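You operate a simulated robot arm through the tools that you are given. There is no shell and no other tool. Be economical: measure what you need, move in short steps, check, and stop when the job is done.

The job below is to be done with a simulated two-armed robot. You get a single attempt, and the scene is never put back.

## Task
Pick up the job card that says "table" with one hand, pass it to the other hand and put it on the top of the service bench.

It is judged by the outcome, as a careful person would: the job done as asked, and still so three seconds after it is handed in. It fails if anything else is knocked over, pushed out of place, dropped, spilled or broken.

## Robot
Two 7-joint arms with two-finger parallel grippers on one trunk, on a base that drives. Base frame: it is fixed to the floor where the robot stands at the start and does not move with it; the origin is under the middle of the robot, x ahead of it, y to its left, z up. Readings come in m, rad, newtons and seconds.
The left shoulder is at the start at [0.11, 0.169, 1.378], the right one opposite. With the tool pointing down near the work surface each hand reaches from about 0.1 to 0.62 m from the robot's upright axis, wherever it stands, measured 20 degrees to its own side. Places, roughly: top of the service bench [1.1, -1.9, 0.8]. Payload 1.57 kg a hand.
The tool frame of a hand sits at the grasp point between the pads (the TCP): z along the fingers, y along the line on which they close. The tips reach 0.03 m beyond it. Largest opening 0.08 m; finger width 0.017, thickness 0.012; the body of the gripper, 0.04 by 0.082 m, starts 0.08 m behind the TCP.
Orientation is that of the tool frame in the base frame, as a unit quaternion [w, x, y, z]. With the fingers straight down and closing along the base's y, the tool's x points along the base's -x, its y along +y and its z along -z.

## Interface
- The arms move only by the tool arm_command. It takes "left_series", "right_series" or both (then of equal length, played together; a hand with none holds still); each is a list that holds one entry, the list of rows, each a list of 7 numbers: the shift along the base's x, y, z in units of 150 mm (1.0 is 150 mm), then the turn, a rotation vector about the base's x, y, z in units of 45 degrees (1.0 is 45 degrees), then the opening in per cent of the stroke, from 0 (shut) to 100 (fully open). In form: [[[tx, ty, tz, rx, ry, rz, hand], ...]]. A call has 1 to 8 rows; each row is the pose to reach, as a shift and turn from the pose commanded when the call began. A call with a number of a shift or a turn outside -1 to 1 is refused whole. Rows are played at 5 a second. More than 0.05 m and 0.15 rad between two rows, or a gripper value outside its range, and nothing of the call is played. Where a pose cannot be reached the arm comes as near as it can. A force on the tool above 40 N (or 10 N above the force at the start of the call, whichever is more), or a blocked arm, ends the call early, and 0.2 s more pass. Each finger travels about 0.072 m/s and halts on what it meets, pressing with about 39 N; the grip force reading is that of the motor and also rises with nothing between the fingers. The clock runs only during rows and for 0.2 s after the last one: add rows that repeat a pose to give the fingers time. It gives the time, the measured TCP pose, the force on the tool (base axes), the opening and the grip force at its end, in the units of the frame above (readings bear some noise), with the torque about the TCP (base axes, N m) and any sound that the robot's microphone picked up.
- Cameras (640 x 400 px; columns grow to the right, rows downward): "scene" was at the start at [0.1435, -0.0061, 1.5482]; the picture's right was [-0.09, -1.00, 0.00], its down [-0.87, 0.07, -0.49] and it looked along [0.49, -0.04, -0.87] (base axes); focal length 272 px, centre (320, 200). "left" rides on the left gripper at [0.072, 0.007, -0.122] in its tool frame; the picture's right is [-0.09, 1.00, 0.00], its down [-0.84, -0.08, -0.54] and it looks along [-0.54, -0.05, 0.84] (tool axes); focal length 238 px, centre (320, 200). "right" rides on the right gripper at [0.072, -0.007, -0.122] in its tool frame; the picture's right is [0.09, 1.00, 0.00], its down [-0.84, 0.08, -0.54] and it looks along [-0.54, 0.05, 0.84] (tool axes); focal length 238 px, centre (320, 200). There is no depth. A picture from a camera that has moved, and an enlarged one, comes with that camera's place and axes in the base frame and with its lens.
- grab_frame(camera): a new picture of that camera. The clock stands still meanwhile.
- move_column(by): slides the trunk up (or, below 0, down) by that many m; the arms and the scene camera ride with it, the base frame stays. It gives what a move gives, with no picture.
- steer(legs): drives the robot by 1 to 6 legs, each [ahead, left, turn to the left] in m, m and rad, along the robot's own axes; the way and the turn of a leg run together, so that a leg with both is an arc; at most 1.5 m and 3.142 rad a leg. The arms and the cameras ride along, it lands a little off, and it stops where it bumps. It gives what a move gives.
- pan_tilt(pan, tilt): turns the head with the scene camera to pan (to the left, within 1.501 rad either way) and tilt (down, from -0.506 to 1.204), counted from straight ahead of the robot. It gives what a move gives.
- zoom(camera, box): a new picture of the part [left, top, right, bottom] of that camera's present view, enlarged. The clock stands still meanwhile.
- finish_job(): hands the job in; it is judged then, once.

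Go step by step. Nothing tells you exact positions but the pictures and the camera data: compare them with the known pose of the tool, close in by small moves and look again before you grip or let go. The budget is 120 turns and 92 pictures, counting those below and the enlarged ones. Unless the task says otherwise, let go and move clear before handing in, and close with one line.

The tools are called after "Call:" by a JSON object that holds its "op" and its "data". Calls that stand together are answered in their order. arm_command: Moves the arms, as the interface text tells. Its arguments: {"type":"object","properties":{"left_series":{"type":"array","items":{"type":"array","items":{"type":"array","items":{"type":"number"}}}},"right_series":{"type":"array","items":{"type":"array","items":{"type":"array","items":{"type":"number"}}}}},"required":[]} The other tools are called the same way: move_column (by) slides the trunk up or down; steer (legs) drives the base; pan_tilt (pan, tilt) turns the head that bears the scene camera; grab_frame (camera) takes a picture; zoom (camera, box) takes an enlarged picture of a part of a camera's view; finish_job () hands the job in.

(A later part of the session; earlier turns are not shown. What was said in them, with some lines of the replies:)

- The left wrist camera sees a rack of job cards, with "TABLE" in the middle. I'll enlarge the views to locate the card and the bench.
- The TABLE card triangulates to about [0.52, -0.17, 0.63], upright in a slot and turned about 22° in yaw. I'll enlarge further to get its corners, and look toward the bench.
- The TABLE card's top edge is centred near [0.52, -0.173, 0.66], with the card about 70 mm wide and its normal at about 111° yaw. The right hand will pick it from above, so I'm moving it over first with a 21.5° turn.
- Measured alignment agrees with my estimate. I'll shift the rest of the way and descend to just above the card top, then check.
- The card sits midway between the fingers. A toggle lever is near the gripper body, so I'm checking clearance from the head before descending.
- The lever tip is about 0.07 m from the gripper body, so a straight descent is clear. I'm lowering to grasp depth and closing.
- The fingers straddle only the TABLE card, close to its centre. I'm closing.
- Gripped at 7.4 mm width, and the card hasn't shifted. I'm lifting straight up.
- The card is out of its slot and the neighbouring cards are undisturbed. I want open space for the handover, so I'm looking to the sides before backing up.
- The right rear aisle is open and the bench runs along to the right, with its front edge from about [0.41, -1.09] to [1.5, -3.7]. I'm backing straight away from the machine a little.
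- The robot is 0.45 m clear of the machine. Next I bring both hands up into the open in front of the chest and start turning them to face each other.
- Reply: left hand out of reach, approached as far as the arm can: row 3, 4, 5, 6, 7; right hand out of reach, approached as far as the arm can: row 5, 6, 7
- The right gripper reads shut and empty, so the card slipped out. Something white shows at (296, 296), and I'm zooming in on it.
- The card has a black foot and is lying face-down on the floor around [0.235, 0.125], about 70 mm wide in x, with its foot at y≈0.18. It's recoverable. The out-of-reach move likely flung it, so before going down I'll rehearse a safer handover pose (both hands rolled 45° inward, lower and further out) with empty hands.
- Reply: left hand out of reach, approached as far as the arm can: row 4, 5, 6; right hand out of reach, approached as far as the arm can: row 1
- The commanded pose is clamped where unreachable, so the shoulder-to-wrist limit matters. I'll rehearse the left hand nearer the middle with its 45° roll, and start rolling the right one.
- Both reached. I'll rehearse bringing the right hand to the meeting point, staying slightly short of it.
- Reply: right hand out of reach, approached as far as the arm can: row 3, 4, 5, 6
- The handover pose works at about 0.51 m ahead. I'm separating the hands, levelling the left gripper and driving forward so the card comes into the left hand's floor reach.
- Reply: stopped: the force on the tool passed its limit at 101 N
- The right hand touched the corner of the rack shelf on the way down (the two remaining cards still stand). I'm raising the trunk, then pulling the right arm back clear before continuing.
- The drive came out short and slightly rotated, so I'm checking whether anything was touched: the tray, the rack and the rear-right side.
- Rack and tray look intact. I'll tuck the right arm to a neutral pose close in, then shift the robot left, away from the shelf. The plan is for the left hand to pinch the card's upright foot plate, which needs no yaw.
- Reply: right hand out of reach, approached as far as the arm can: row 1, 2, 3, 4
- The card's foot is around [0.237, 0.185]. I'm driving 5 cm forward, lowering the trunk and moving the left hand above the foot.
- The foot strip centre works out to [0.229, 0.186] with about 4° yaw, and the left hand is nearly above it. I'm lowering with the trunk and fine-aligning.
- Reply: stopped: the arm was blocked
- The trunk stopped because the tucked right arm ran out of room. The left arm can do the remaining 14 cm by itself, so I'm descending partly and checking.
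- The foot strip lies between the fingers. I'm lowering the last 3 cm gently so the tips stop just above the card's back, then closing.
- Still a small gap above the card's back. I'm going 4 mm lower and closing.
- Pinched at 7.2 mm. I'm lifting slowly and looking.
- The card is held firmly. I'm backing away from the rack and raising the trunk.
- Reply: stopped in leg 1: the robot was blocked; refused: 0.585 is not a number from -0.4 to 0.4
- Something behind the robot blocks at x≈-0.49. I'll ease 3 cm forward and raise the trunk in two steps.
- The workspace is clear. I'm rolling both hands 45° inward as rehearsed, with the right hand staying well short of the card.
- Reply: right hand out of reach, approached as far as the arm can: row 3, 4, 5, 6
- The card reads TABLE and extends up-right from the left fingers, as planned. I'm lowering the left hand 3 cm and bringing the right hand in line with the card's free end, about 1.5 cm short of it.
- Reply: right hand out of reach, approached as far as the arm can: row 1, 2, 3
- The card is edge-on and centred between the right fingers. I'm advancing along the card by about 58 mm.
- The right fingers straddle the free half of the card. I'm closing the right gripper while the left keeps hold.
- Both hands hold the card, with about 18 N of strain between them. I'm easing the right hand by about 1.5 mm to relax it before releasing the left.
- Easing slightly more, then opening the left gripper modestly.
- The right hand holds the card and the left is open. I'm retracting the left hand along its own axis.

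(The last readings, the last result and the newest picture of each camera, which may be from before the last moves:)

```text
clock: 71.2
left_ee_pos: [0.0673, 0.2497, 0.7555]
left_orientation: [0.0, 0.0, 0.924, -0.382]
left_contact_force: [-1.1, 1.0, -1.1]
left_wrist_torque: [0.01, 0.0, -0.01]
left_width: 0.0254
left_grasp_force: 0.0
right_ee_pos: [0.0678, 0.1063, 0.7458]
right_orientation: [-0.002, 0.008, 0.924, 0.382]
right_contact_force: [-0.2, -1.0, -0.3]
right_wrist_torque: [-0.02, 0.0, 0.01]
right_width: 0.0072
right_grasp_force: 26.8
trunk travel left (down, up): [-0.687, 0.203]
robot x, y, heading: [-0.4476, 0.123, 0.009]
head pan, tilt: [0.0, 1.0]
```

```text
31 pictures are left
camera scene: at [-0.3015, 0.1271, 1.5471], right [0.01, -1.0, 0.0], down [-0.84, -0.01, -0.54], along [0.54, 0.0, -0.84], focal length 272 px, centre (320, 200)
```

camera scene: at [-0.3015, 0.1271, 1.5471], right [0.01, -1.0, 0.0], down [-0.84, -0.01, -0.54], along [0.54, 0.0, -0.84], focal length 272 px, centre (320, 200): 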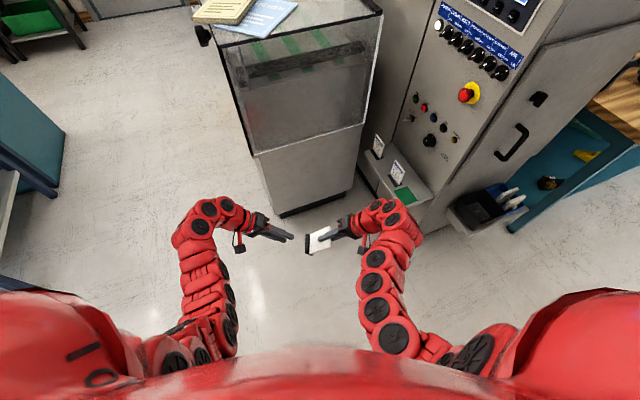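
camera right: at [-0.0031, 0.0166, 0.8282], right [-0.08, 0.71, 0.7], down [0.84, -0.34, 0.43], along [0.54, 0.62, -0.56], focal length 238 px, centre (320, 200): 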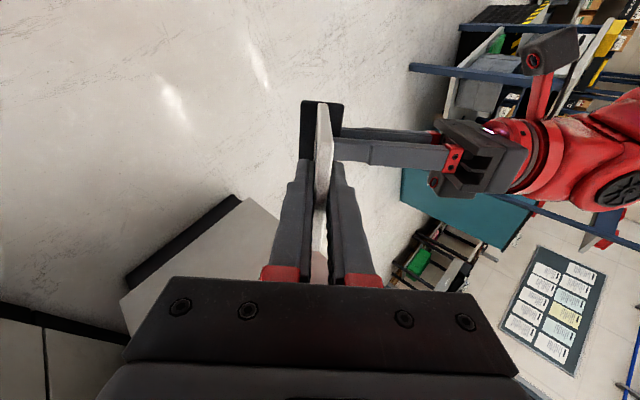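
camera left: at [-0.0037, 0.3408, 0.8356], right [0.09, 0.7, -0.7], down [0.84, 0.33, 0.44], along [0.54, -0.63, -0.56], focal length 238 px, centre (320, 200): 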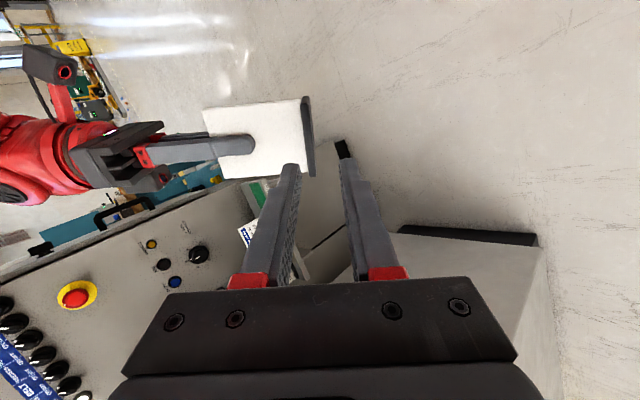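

The handover is complete. I'm bringing both hands back to fingers-down, so the card hangs upright below the right hand with its foot at the bottom.

Call:
{"op": "arm_command", "data": {"right_series": [[[0, -0.13, 0.02, -0.14, 0, 0, 0], [0, -0.26, 0.05, -0.28, 0, 0, 0], [0, -0.4, 0.08, -0.42, 0, 0, 0], [0, -0.53, 0.12, -0.57, 0, 0, 0], [0, -0.67, 0.15, -0.71, 0, 0, 0], [0, -0.8, 0.18, -0.85, 0, 0, 0], [0, -0.9, 0.22, -1.0, 0, 0, 0], [0, -0.9, 0.22, -1.0, 0, 0, 0]]], "left_series": [[[-0.05, 0.05, 0.02, 0.14, 0, 0, 32], [-0.1, 0.1, 0.04, 0.28, 0, 0, 32], [-0.15, 0.15, 0.06, 0.42, 0, 0, 32], [-0.2, 0.2, 0.08, 0.57, 0, 0, 32], [-0.25, 0.25, 0.1, 0.71, 0, 0, 32], [-0.3, 0.3, 0.11, 0.85, 0, 0, 32], [-0.35, 0.3, 0.12, 1.0, 0, 0, 32], [-0.35, 0.3, 0.12, 1.0, 0, 0, 32]]]}}

Call:
{"op": "grab_frame", "data": {"camera": "scene"}}

Call:
{"op": "grab_frame", "data": {"camera": "right"}}

```text
clock: 73.0
left_ee_pos: [0.0151, 0.2944, 0.774]
left_orientation: [-0.001, -0.001, 1.0, 0.001]
left_contact_force: [-0.6, 0.0, 0.0]
left_wrist_torque: [-0.02, 0.01, -0.01]
left_width: 0.0259
left_grasp_force: 0.0
right_ee_pos: [0.0684, -0.0285, 0.7768]
right_orientation: [0.002, 0.007, 1.0, -0.002]
right_contact_force: [0.3, -0.4, -0.3]
right_wrist_torque: [0.0, 0.0, -0.05]
right_width: 0.0075
right_grasp_force: 26.8
trunk travel left (down, up): [-0.687, 0.203]
robot x, y, heading: [-0.4494, 0.1254, 0.009]
head pan, tilt: [0.0, 1.0]
```

```text
30 pictures are left
camera scene: at [-0.3016, 0.1268, 1.5471], right [0.01, -1.0, 0.0], down [-0.84, -0.01, -0.54], along [0.54, 0.0, -0.84], focal length 272 px, centre (320, 200)
```

scene: 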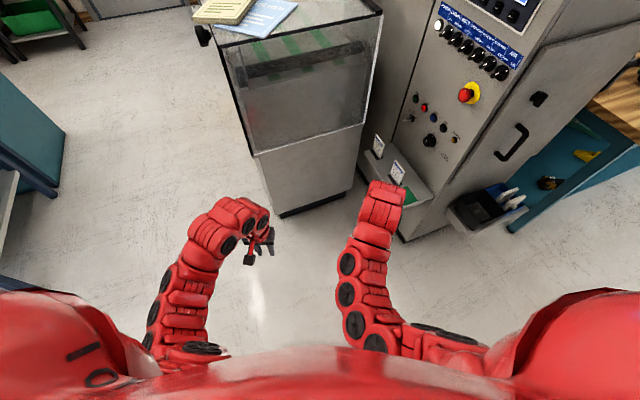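

```text
29 pictures are left
camera right: at [-0.0035, -0.0347, 0.8994], right [-0.08, 1.0, 0.0], down [0.84, 0.07, 0.55], along [0.54, 0.04, -0.84], focal length 238 px, centre (320, 200)
```

right: 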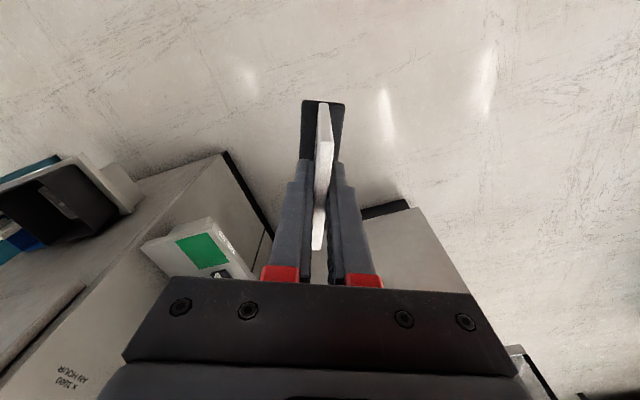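

The card is upright in the right hand, with the foot bottom about 88 mm below the TCP. I'm raising the trunk so it will clear the bench top, then sidestepping right along the aisle.

Call:
{"op": "move_column", "data": {"by": 0.2}}

Call:
{"op": "steer", "data": {"legs": [[0.03, 0, 0], [0, -0.7, 0]]}}

Call:
{"op": "pan_tilt", "data": {"pan": -0.8, "tilt": 0.6}}

Call:
{"op": "grab_frame", "data": {"camera": "scene"}}

```text
clock: 75.2
left_ee_pos: [0.015, 0.2951, 0.9732]
left_orientation: [0.0, -0.001, 1.0, 0.001]
left_contact_force: [0.3, -0.6, 0.3]
left_wrist_torque: [0.03, 0.0, 0.03]
left_width: 0.0253
left_grasp_force: 0.0
right_ee_pos: [0.0698, -0.0302, 0.9768]
right_orientation: [0.002, 0.009, 1.0, -0.001]
right_contact_force: [-1.1, 0.2, -1.1]
right_wrist_torque: [0.0, 0.0, 0.01]
right_width: 0.0074
right_grasp_force: 26.8
trunk travel left (down, up): [-0.887, 0.003]
robot x, y, heading: [-0.4488, 0.1241, 0.007]
head pan, tilt: [0.0, 1.0]
```

```text
clock: 79.5
left_ee_pos: [0.0558, -0.4123, 0.9721]
left_orientation: [-0.002, 0.019, 1.0, 0.0]
left_contact_force: [1.1, -1.5, -1.7]
left_wrist_torque: [0.16, 0.22, 0.01]
left_width: 0.0258
left_grasp_force: 0.1
right_ee_pos: [0.0959, -0.7382, 0.9765]
right_orientation: [0.002, 0.027, 1.0, -0.001]
right_contact_force: [-0.4, -0.4, 1.3]
right_wrist_torque: [0.13, -0.07, -0.02]
right_width: 0.0077
right_grasp_force: 26.5
trunk travel left (down, up): [-0.887, 0.003]
robot x, y, heading: [-0.4154, -0.5653, -0.032]
head pan, tilt: [0.0, 1.0]
```

```text
clock: 80.7
left_ee_pos: [0.0535, -0.4149, 0.9743]
left_orientation: [-0.001, 0.019, 1.0, 0.001]
left_contact_force: [-0.1, 0.0, 0.8]
left_wrist_torque: [0.02, 0.02, 0.0]
left_width: 0.0257
left_grasp_force: 0.1
right_ee_pos: [0.0955, -0.7396, 0.9776]
right_orientation: [0.002, 0.027, 1.0, -0.001]
right_contact_force: [0.0, 0.5, -0.3]
right_wrist_torque: [-0.02, 0.02, -0.03]
right_width: 0.0074
right_grasp_force: 26.4
trunk travel left (down, up): [-0.887, 0.003]
robot x, y, heading: [-0.4178, -0.5622, -0.033]
head pan, tilt: [-0.799, 0.6]
```

```text
28 pictures are left
camera scene: at [-0.2787, -0.6326, 1.779], right [-0.74, -0.67, 0.0], down [-0.38, 0.42, -0.82], along [0.55, -0.61, -0.57], focal length 272 px, centre (320, 200)
```

scene: 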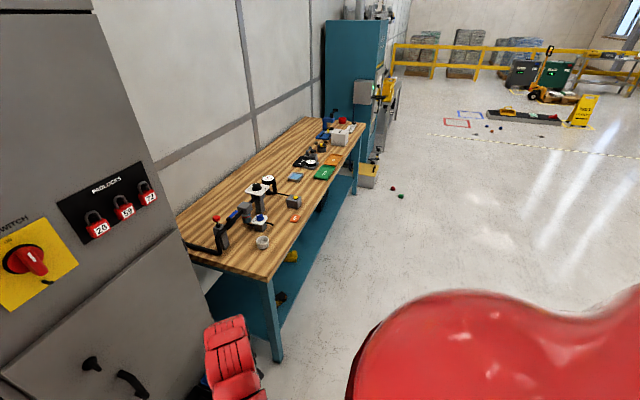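

The bench is in view with several small items on it. I'm enlarging to find a clear spot.

Call:
{"op": "zoom", "data": {"camera": "scene", "box": [170, 100, 380, 300]}}

```text
2.00 times, centred on (275, 200) of scene
camera zoom: at [-0.2787, -0.6326, 1.779], right [-0.74, -0.67, 0.0], down [-0.38, 0.42, -0.82], along [0.55, -0.61, -0.57], focal length 543 px, centre (410, 200)
```

zoom: 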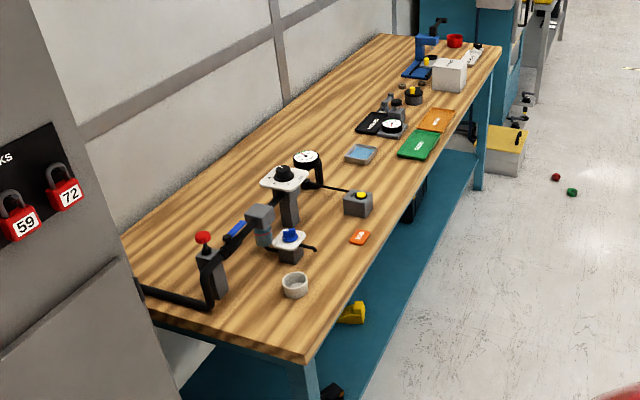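

A clear patch lies on the front part of the bench top near [0.79, -1.70], between the grey button box and the green tray. I'm driving down the aisle and turning to face the bench.

Call:
{"op": "steer", "data": {"legs": [[0.06, -1.15, 0], [0.06, 0, 0.43]]}}

Call:
{"op": "pan_tilt", "data": {"pan": 0, "tilt": 0.7}}

Call:
{"op": "grab_frame", "data": {"camera": "scene"}}

```text
clock: 82.4
left_ee_pos: [0.0738, -0.5156, 0.9731]
left_orientation: [-0.002, 0.09, 0.996, 0.003]
left_contact_force: [0.0, -0.1, -0.8]
left_wrist_torque: [0.0, 0.04, 0.02]
left_width: 0.0255
left_grasp_force: 0.1
right_ee_pos: [0.0692, -0.8455, 0.9761]
right_orientation: [0.003, 0.098, 0.995, 0.0]
right_contact_force: [0.6, -1.0, -0.6]
right_wrist_torque: [0.03, 0.0, -0.01]
right_width: 0.0075
right_grasp_force: 26.4
trunk travel left (down, up): [-0.887, 0.003]
robot x, y, heading: [-0.4118, -0.6007, -0.174]
head pan, tilt: [-0.799, 0.6]
stopped in leg 1: the robot was blocked; the commanded pose is now the measured one
```

```text
clock: 83.5
left_ee_pos: [0.0742, -0.5157, 0.9747]
left_orientation: [-0.001, 0.09, 0.996, 0.002]
left_contact_force: [-0.8, -0.8, -0.9]
left_wrist_torque: [-0.03, -0.02, 0.01]
left_width: 0.0255
left_grasp_force: 0.1
right_ee_pos: [0.0684, -0.8439, 0.9773]
right_orientation: [0.004, 0.099, 0.995, 0.0]
right_contact_force: [0.3, 0.2, -0.2]
right_wrist_torque: [0.01, -0.03, 0.01]
right_width: 0.0073
right_grasp_force: 26.7
trunk travel left (down, up): [-0.887, 0.003]
robot x, y, heading: [-0.4122, -0.5951, -0.178]
head pan, tilt: [0.0, 0.7]
```

```text
26 pictures are left
camera scene: at [-0.2515, -0.6274, 1.7704], right [-0.18, -0.98, 0.0], down [-0.63, 0.11, -0.76], along [0.75, -0.14, -0.64], focal length 272 px, centre (320, 200)
```

scene: 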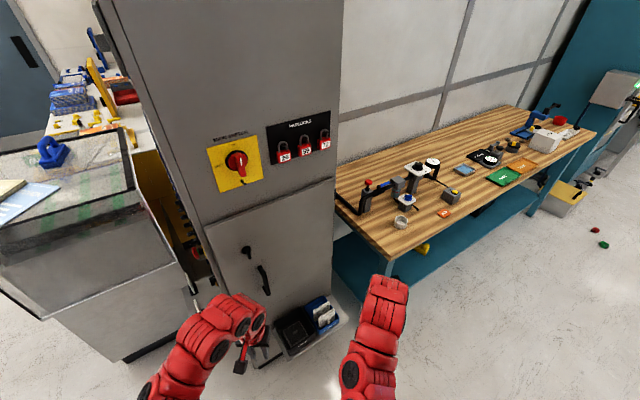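

The machine behind (its face near x≈-0.83) caught the rear of the base, so I need to keep further forward in the aisle. I'm moving ahead a little, straightening, then strafing again.

Call:
{"op": "steer", "data": {"legs": [[0.13, 0.02, 0], [0, 0, 0.175]]}}

Call:
{"op": "steer", "data": {"legs": [[0, -0.5, 0]]}}

```text
clock: 85.5
left_ee_pos: [0.1845, -0.4362, 0.9735]
left_orientation: [-0.002, 0.004, 1.0, 0.001]
left_contact_force: [0.0, -0.6, -0.1]
left_wrist_torque: [0.02, 0.01, -0.03]
left_width: 0.0255
left_grasp_force: 0.1
right_ee_pos: [0.2352, -0.7595, 0.9769]
right_orientation: [0.001, 0.011, 1.0, 0.0]
right_contact_force: [0.6, -0.6, -1.3]
right_wrist_torque: [0.01, 0.03, 0.01]
right_width: 0.0074
right_grasp_force: 26.7
trunk travel left (down, up): [-0.887, 0.003]
robot x, y, heading: [-0.2828, -0.5996, -0.002]
head pan, tilt: [0.0, 0.7]
```

```text
clock: 88.4
left_ee_pos: [0.1804, -0.9388, 0.9735]
left_orientation: [-0.001, 0.006, 1.0, 0.002]
left_contact_force: [-0.8, 0.8, 0.2]
left_wrist_torque: [-0.05, -0.02, -0.04]
left_width: 0.0258
left_grasp_force: 0.1
right_ee_pos: [0.2313, -1.2644, 0.9772]
right_orientation: [0.003, 0.015, 1.0, -0.001]
right_contact_force: [0.3, 0.1, -0.3]
right_wrist_torque: [0.01, 0.0, 0.03]
right_width: 0.0075
right_grasp_force: 26.9
trunk travel left (down, up): [-0.887, 0.003]
robot x, y, heading: [-0.2853, -1.1001, -0.007]
head pan, tilt: [0.0, 0.7]
```

Clear now. Continuing right, then turning to face the bench squarely.

Call:
{"op": "steer", "data": {"legs": [[0.1, -0.67, 0], [0, 0, 0.407]]}}

Call:
{"op": "grab_frame", "data": {"camera": "scene"}}

```text
clock: 93.4
left_ee_pos: [0.1739, -1.4468, 0.9734]
left_orientation: [-0.001, -0.196, 0.981, 0.002]
left_contact_force: [0.4, -1.0, 0.5]
left_wrist_torque: [0.0, -0.03, -0.01]
left_width: 0.0258
left_grasp_force: 0.1
right_ee_pos: [0.348, -1.7268, 0.979]
right_orientation: [0.003, -0.188, 0.982, 0.001]
right_contact_force: [-0.2, -0.4, 0.0]
right_wrist_torque: [0.0, 0.03, 0.02]
right_width: 0.0073
right_grasp_force: 26.4
trunk travel left (down, up): [-0.887, 0.003]
robot x, y, heading: [-0.1865, -1.7781, 0.397]
head pan, tilt: [0.0, 0.7]
```

```text
25 pictures are left
camera scene: at [-0.0393, -1.7171, 1.7705], right [0.39, -0.92, 0.0], down [-0.59, -0.25, -0.76], along [0.7, 0.3, -0.64], focal length 272 px, centre (320, 200)
```

scene: 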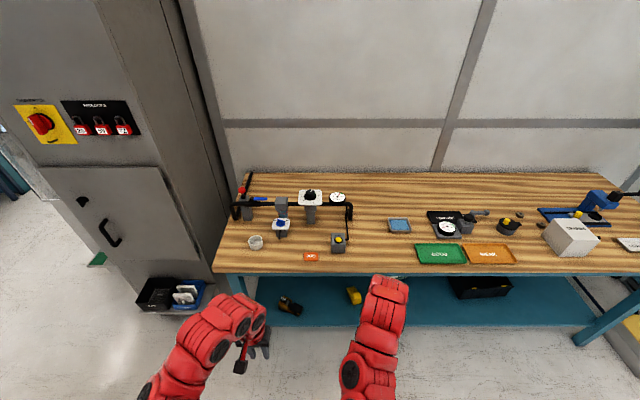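

I'm square to the bench. The clear spot between the grey button box and the green tray is at about [0.77, -1.67]. I'm driving in with a margin before the edge.

Call:
{"op": "steer", "data": {"legs": [[0.2, -0.07, 0], [0.14, 0, 0]]}}

Call:
{"op": "pan_tilt", "data": {"pan": -0.25, "tilt": 1.0}}

Call:
{"op": "grab_frame", "data": {"camera": "scene"}}

Call:
{"op": "grab_frame", "data": {"camera": "right"}}

```text
clock: 96.0
left_ee_pos: [0.5141, -1.381, 0.9745]
left_orientation: [0.0, -0.197, 0.98, 0.001]
left_contact_force: [-0.4, 0.2, 0.8]
left_wrist_torque: [0.01, 0.0, 0.01]
left_width: 0.0256
left_grasp_force: 0.1
right_ee_pos: [0.689, -1.6595, 0.9777]
right_orientation: [0.004, -0.188, 0.982, 0.0]
right_contact_force: [-0.4, -0.4, -0.3]
right_wrist_torque: [0.02, 0.01, 0.0]
right_width: 0.0073
right_grasp_force: 26.7
trunk travel left (down, up): [-0.887, 0.003]
robot x, y, heading: [0.1498, -1.7127, 0.401]
head pan, tilt: [0.0, 0.7]
```

```text
clock: 96.8
left_ee_pos: [0.5149, -1.3812, 0.9734]
left_orientation: [-0.002, -0.197, 0.98, 0.001]
left_contact_force: [0.2, 0.0, -0.6]
left_wrist_torque: [0.0, 0.02, -0.04]
left_width: 0.0254
left_grasp_force: 0.0
right_ee_pos: [0.6896, -1.6586, 0.9768]
right_orientation: [0.002, -0.188, 0.982, -0.001]
right_contact_force: [0.1, 0.7, -1.0]
right_wrist_torque: [0.0, 0.04, -0.01]
right_width: 0.0075
right_grasp_force: 26.7
trunk travel left (down, up): [-0.887, 0.003]
robot x, y, heading: [0.1551, -1.711, 0.401]
head pan, tilt: [-0.25, 1.0]
```

```text
24 pictures are left
camera scene: at [0.2932, -1.6727, 1.7471], right [0.15, -0.99, 0.0], down [-0.83, -0.13, -0.54], along [0.53, 0.08, -0.84], focal length 272 px, centre (320, 200)
```

scene: 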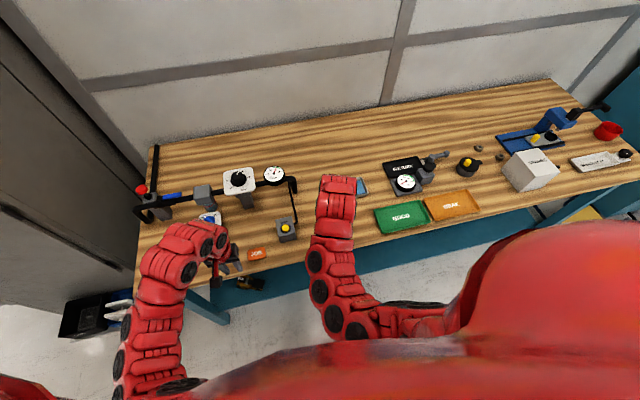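

```text
23 pictures are left
camera right: at [0.6252, -1.6919, 1.0992], right [-0.45, 0.89, 0.0], down [0.75, 0.38, 0.55], along [0.49, 0.25, -0.84], focal length 238 px, centre (320, 200)
```

right: 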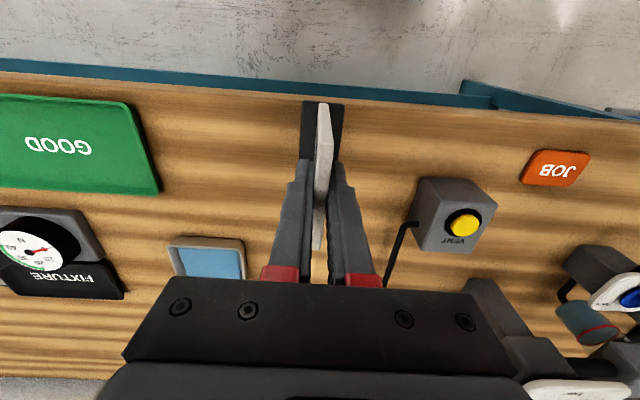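

The bench edge is right beneath the card, and the clear patch is straight ahead. I'm extending the right hand 7.5 cm over the bench and lowering the trunk most of the way.

Call:
{"op": "arm_command", "data": {"right_series": [[[0.15, 0.065, 0, 0, 0, 0, 0], [0.3, 0.13, 0, 0, 0, 0, 0], [0.46, 0.195, 0, 0, 0, 0, 0], [0.46, 0.195, 0, 0, 0, 0, 0]]]}}

Call:
{"op": "move_column", "data": {"by": -0.06}}

Call:
{"op": "grab_frame", "data": {"camera": "right"}}

Call:
{"op": "grab_frame", "data": {"camera": "left"}}

```text
clock: 97.8
left_ee_pos: [0.5142, -1.3809, 0.9736]
left_orientation: [-0.002, -0.197, 0.98, 0.001]
left_contact_force: [-0.2, 1.0, 1.2]
left_wrist_torque: [-0.02, 0.0, -0.03]
left_width: 0.0257
left_grasp_force: 0.2
right_ee_pos: [0.7593, -1.6321, 0.9783]
right_orientation: [0.003, -0.188, 0.982, 0.0]
right_contact_force: [-0.1, 0.7, -0.7]
right_wrist_torque: [0.01, 0.02, -0.04]
right_width: 0.0076
right_grasp_force: 26.6
trunk travel left (down, up): [-0.887, 0.003]
robot x, y, heading: [0.1513, -1.7162, 0.398]
head pan, tilt: [-0.25, 1.0]
```

```text
clock: 98.8
left_ee_pos: [0.5132, -1.3811, 0.9144]
left_orientation: [-0.001, -0.197, 0.98, 0.001]
left_contact_force: [0.2, 0.5, 0.2]
left_wrist_torque: [-0.02, -0.01, 0.01]
left_width: 0.0256
left_grasp_force: 0.1
right_ee_pos: [0.7569, -1.6316, 0.9186]
right_orientation: [0.002, -0.19, 0.982, 0.001]
right_contact_force: [-1.4, 1.3, 11.7]
right_wrist_torque: [0.19, -0.26, 0.02]
right_width: 0.0075
right_grasp_force: 26.8
trunk travel left (down, up): [-0.827, 0.063]
robot x, y, heading: [0.1475, -1.7141, 0.4]
head pan, tilt: [-0.25, 1.0]
```

```text
22 pictures are left
camera right: at [0.6934, -1.6646, 1.0406], right [-0.45, 0.89, 0.0], down [0.75, 0.38, 0.55], along [0.49, 0.25, -0.84], focal length 238 px, centre (320, 200)
```

right: 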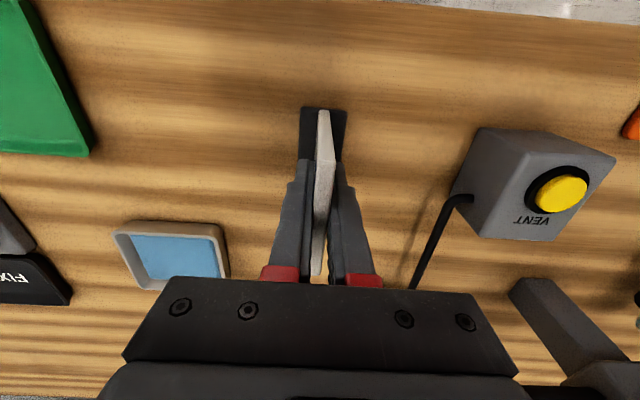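

```text
21 pictures are left
camera left: at [0.4446, -1.4024, 1.0343], right [-0.3, 0.95, 0.0], down [0.8, 0.25, 0.54], along [0.52, 0.16, -0.84], focal length 238 px, centre (320, 200)
```

left: 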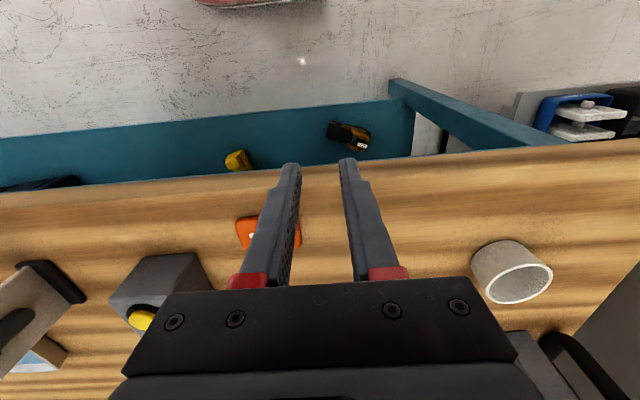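

The foot is touching the bench (about 12 N upward) on a clear patch. I'll press 1 mm more to seat it, then open the right hand.

Call:
{"op": "arm_command", "data": {"right_series": [[[0, 0, -0.007, 0, 0, 0, 0], [0, 0, -0.007, 0, 0, 0, 0], [0, 0, -0.007, 0, 0, 0, 10], [0, 0, -0.007, 0, 0, 0, 20], [0, 0, -0.007, 0, 0, 0, 35], [0, 0, -0.007, 0, 0, 0, 35]]]}}

Call:
{"op": "grab_frame", "data": {"camera": "right"}}

```text
clock: 100.2
left_ee_pos: [0.5143, -1.3806, 0.9141]
left_orientation: [-0.002, -0.197, 0.98, 0.002]
left_contact_force: [-0.6, 0.0, -0.8]
left_wrist_torque: [0.01, -0.03, 0.02]
left_width: 0.0258
left_grasp_force: 0.1
right_ee_pos: [0.7598, -1.632, 0.9159]
right_orientation: [0.003, -0.188, 0.982, 0.0]
right_contact_force: [0.1, -0.5, 0.4]
right_wrist_torque: [0.02, 0.03, -0.01]
right_width: 0.0281
right_grasp_force: 0.0
trunk travel left (down, up): [-0.827, 0.063]
robot x, y, heading: [0.1541, -1.7163, 0.402]
head pan, tilt: [-0.25, 1.0]
```

```text
20 pictures are left
camera right: at [0.6947, -1.6649, 1.0387], right [-0.45, 0.89, 0.0], down [0.75, 0.38, 0.55], along [0.49, 0.25, -0.84], focal length 238 px, centre (320, 200)
```

right: 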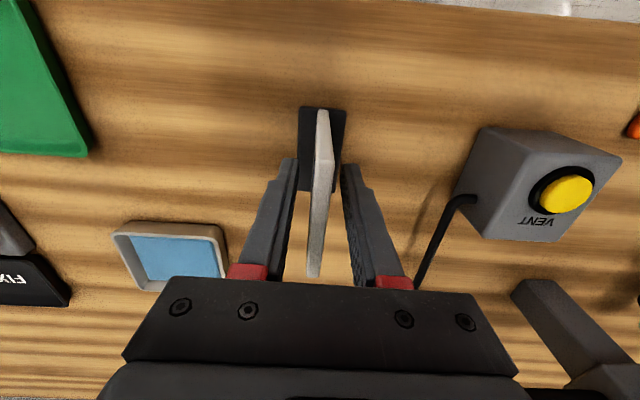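

The card stands by itself with the fingers clear on both sides. I'm raising the right hand straight up with the arm.

Call:
{"op": "arm_command", "data": {"right_series": [[[0, 0, 0.1, 0, 0, 0, 35], [0, 0, 0.2, 0, 0, 0, 35], [0, 0, 0.3, 0, 0, 0, 35], [0, 0, 0.4, 0, 0, 0, 35]]]}}

Call:
{"op": "move_column", "data": {"by": 0.06}}

Call:
{"op": "grab_frame", "data": {"camera": "right"}}

```text
clock: 101.2
left_ee_pos: [0.5144, -1.3805, 0.9131]
left_orientation: [-0.002, -0.197, 0.98, 0.002]
left_contact_force: [-0.5, 0.6, 0.3]
left_wrist_torque: [-0.02, -0.04, -0.03]
left_width: 0.0255
left_grasp_force: 0.0
right_ee_pos: [0.76, -1.6333, 0.9764]
right_orientation: [0.002, -0.189, 0.982, -0.001]
right_contact_force: [0.2, 0.6, -0.4]
right_wrist_torque: [0.02, 0.0, 0.01]
right_width: 0.0282
right_grasp_force: 0.0
trunk travel left (down, up): [-0.827, 0.063]
robot x, y, heading: [0.151, -1.7133, 0.401]
head pan, tilt: [-0.25, 1.0]
```

```text
clock: 102.2
left_ee_pos: [0.5146, -1.381, 0.9733]
left_orientation: [-0.001, -0.197, 0.98, 0.001]
left_contact_force: [0.5, -0.1, 1.3]
left_wrist_torque: [0.0, 0.01, -0.04]
left_width: 0.0257
left_grasp_force: 0.0
right_ee_pos: [0.7614, -1.6314, 1.0368]
right_orientation: [0.002, -0.187, 0.982, 0.0]
right_contact_force: [0.1, -0.3, 0.1]
right_wrist_torque: [0.01, 0.02, -0.03]
right_width: 0.0282
right_grasp_force: 0.0
trunk travel left (down, up): [-0.887, 0.003]
robot x, y, heading: [0.1534, -1.7182, 0.395]
head pan, tilt: [-0.25, 1.0]
```

```text
19 pictures are left
camera right: at [0.6964, -1.6648, 1.159], right [-0.45, 0.89, 0.0], down [0.75, 0.38, 0.55], along [0.49, 0.25, -0.84], focal length 238 px, centre (320, 200)
```

right: 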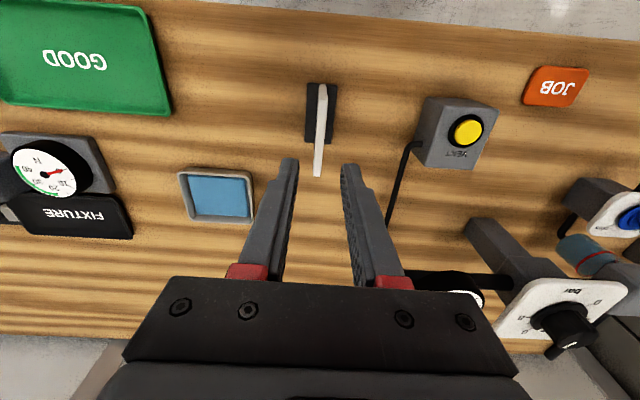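

The card is standing upright on the bench and the hand is above it. I'm backing the robot away and taking a final look.

Call:
{"op": "steer", "data": {"legs": [[-0.28, 0, 0]]}}

Call:
{"op": "pan_tilt", "data": {"pan": 0, "tilt": 0.75}}

Call:
{"op": "grab_frame", "data": {"camera": "scene"}}

Call:
{"op": "zoom", "data": {"camera": "scene", "box": [260, 140, 460, 265]}}

```text
clock: 104.1
left_ee_pos: [0.2587, -1.4872, 0.973]
left_orientation: [-0.002, -0.199, 0.98, 0.002]
left_contact_force: [-1.1, -0.1, 0.4]
left_wrist_torque: [-0.03, -0.02, -0.03]
left_width: 0.0252
left_grasp_force: 0.2
right_ee_pos: [0.5075, -1.7372, 1.0362]
right_orientation: [0.002, -0.19, 0.982, 0.0]
right_contact_force: [0.0, -0.5, -0.5]
right_wrist_torque: [0.04, 0.05, -0.01]
right_width: 0.028
right_grasp_force: 0.0
trunk travel left (down, up): [-0.887, 0.003]
robot x, y, heading: [-0.1057, -1.8204, 0.407]
head pan, tilt: [-0.25, 1.0]
```

```text
clock: 104.9
left_ee_pos: [0.2589, -1.4878, 0.9742]
left_orientation: [-0.001, -0.199, 0.98, 0.001]
left_contact_force: [0.0, -0.6, -0.1]
left_wrist_torque: [-0.02, -0.04, -0.01]
left_width: 0.0257
left_grasp_force: 0.0
right_ee_pos: [0.5041, -1.7377, 1.0381]
right_orientation: [0.003, -0.19, 0.982, 0.0]
right_contact_force: [0.2, 0.1, 0.1]
right_wrist_torque: [0.05, -0.03, 0.04]
right_width: 0.0281
right_grasp_force: 0.1
trunk travel left (down, up): [-0.887, 0.003]
robot x, y, heading: [-0.1036, -1.8234, 0.405]
head pan, tilt: [0.0, 0.75]
```

```text
18 pictures are left
camera scene: at [0.0439, -1.7593, 1.7663], right [0.39, -0.92, 0.0], down [-0.63, -0.27, -0.73], along [0.67, 0.29, -0.68], focal length 272 px, centre (320, 200)
```

scene: 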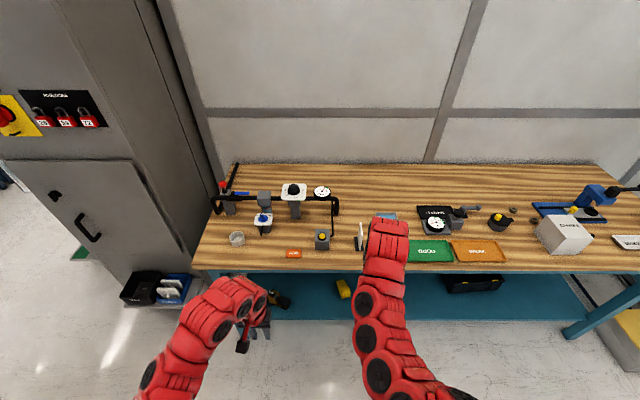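

```text
3.20 times, centred on (360, 202) of scene
camera zoom: at [0.0439, -1.7593, 1.7663], right [0.39, -0.92, 0.0], down [-0.63, -0.27, -0.73], along [0.67, 0.29, -0.68], focal length 870 px, centre (192, 192)
```

zoom: 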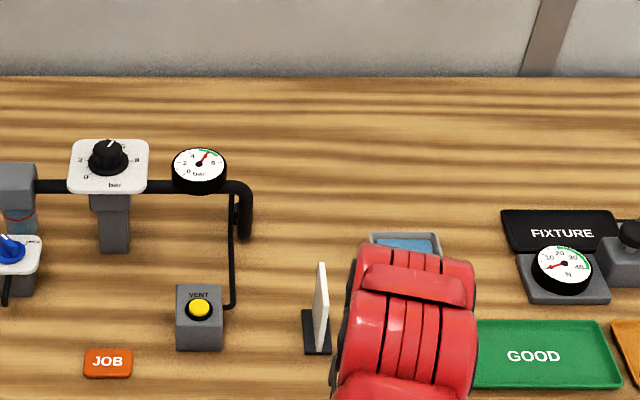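

The card is standing upright on the bench, nothing around it has moved, and both hands are clear. I'm handing the job in.

Call:
{"op": "finish_job", "data": {}}

```text
The job is handed in.
```

The "table" job card was passed from the left hand to the right and is standing upright on the service bench top, but getting it there wasn't clean. The right hand took it from the rack first and dropped it on the floor, and the left hand picked it up again. The right hand also struck the rack shelf (101 N), and the base bumped the machine behind it; the other cards and the tray still looked in place in the pictures afterwards.
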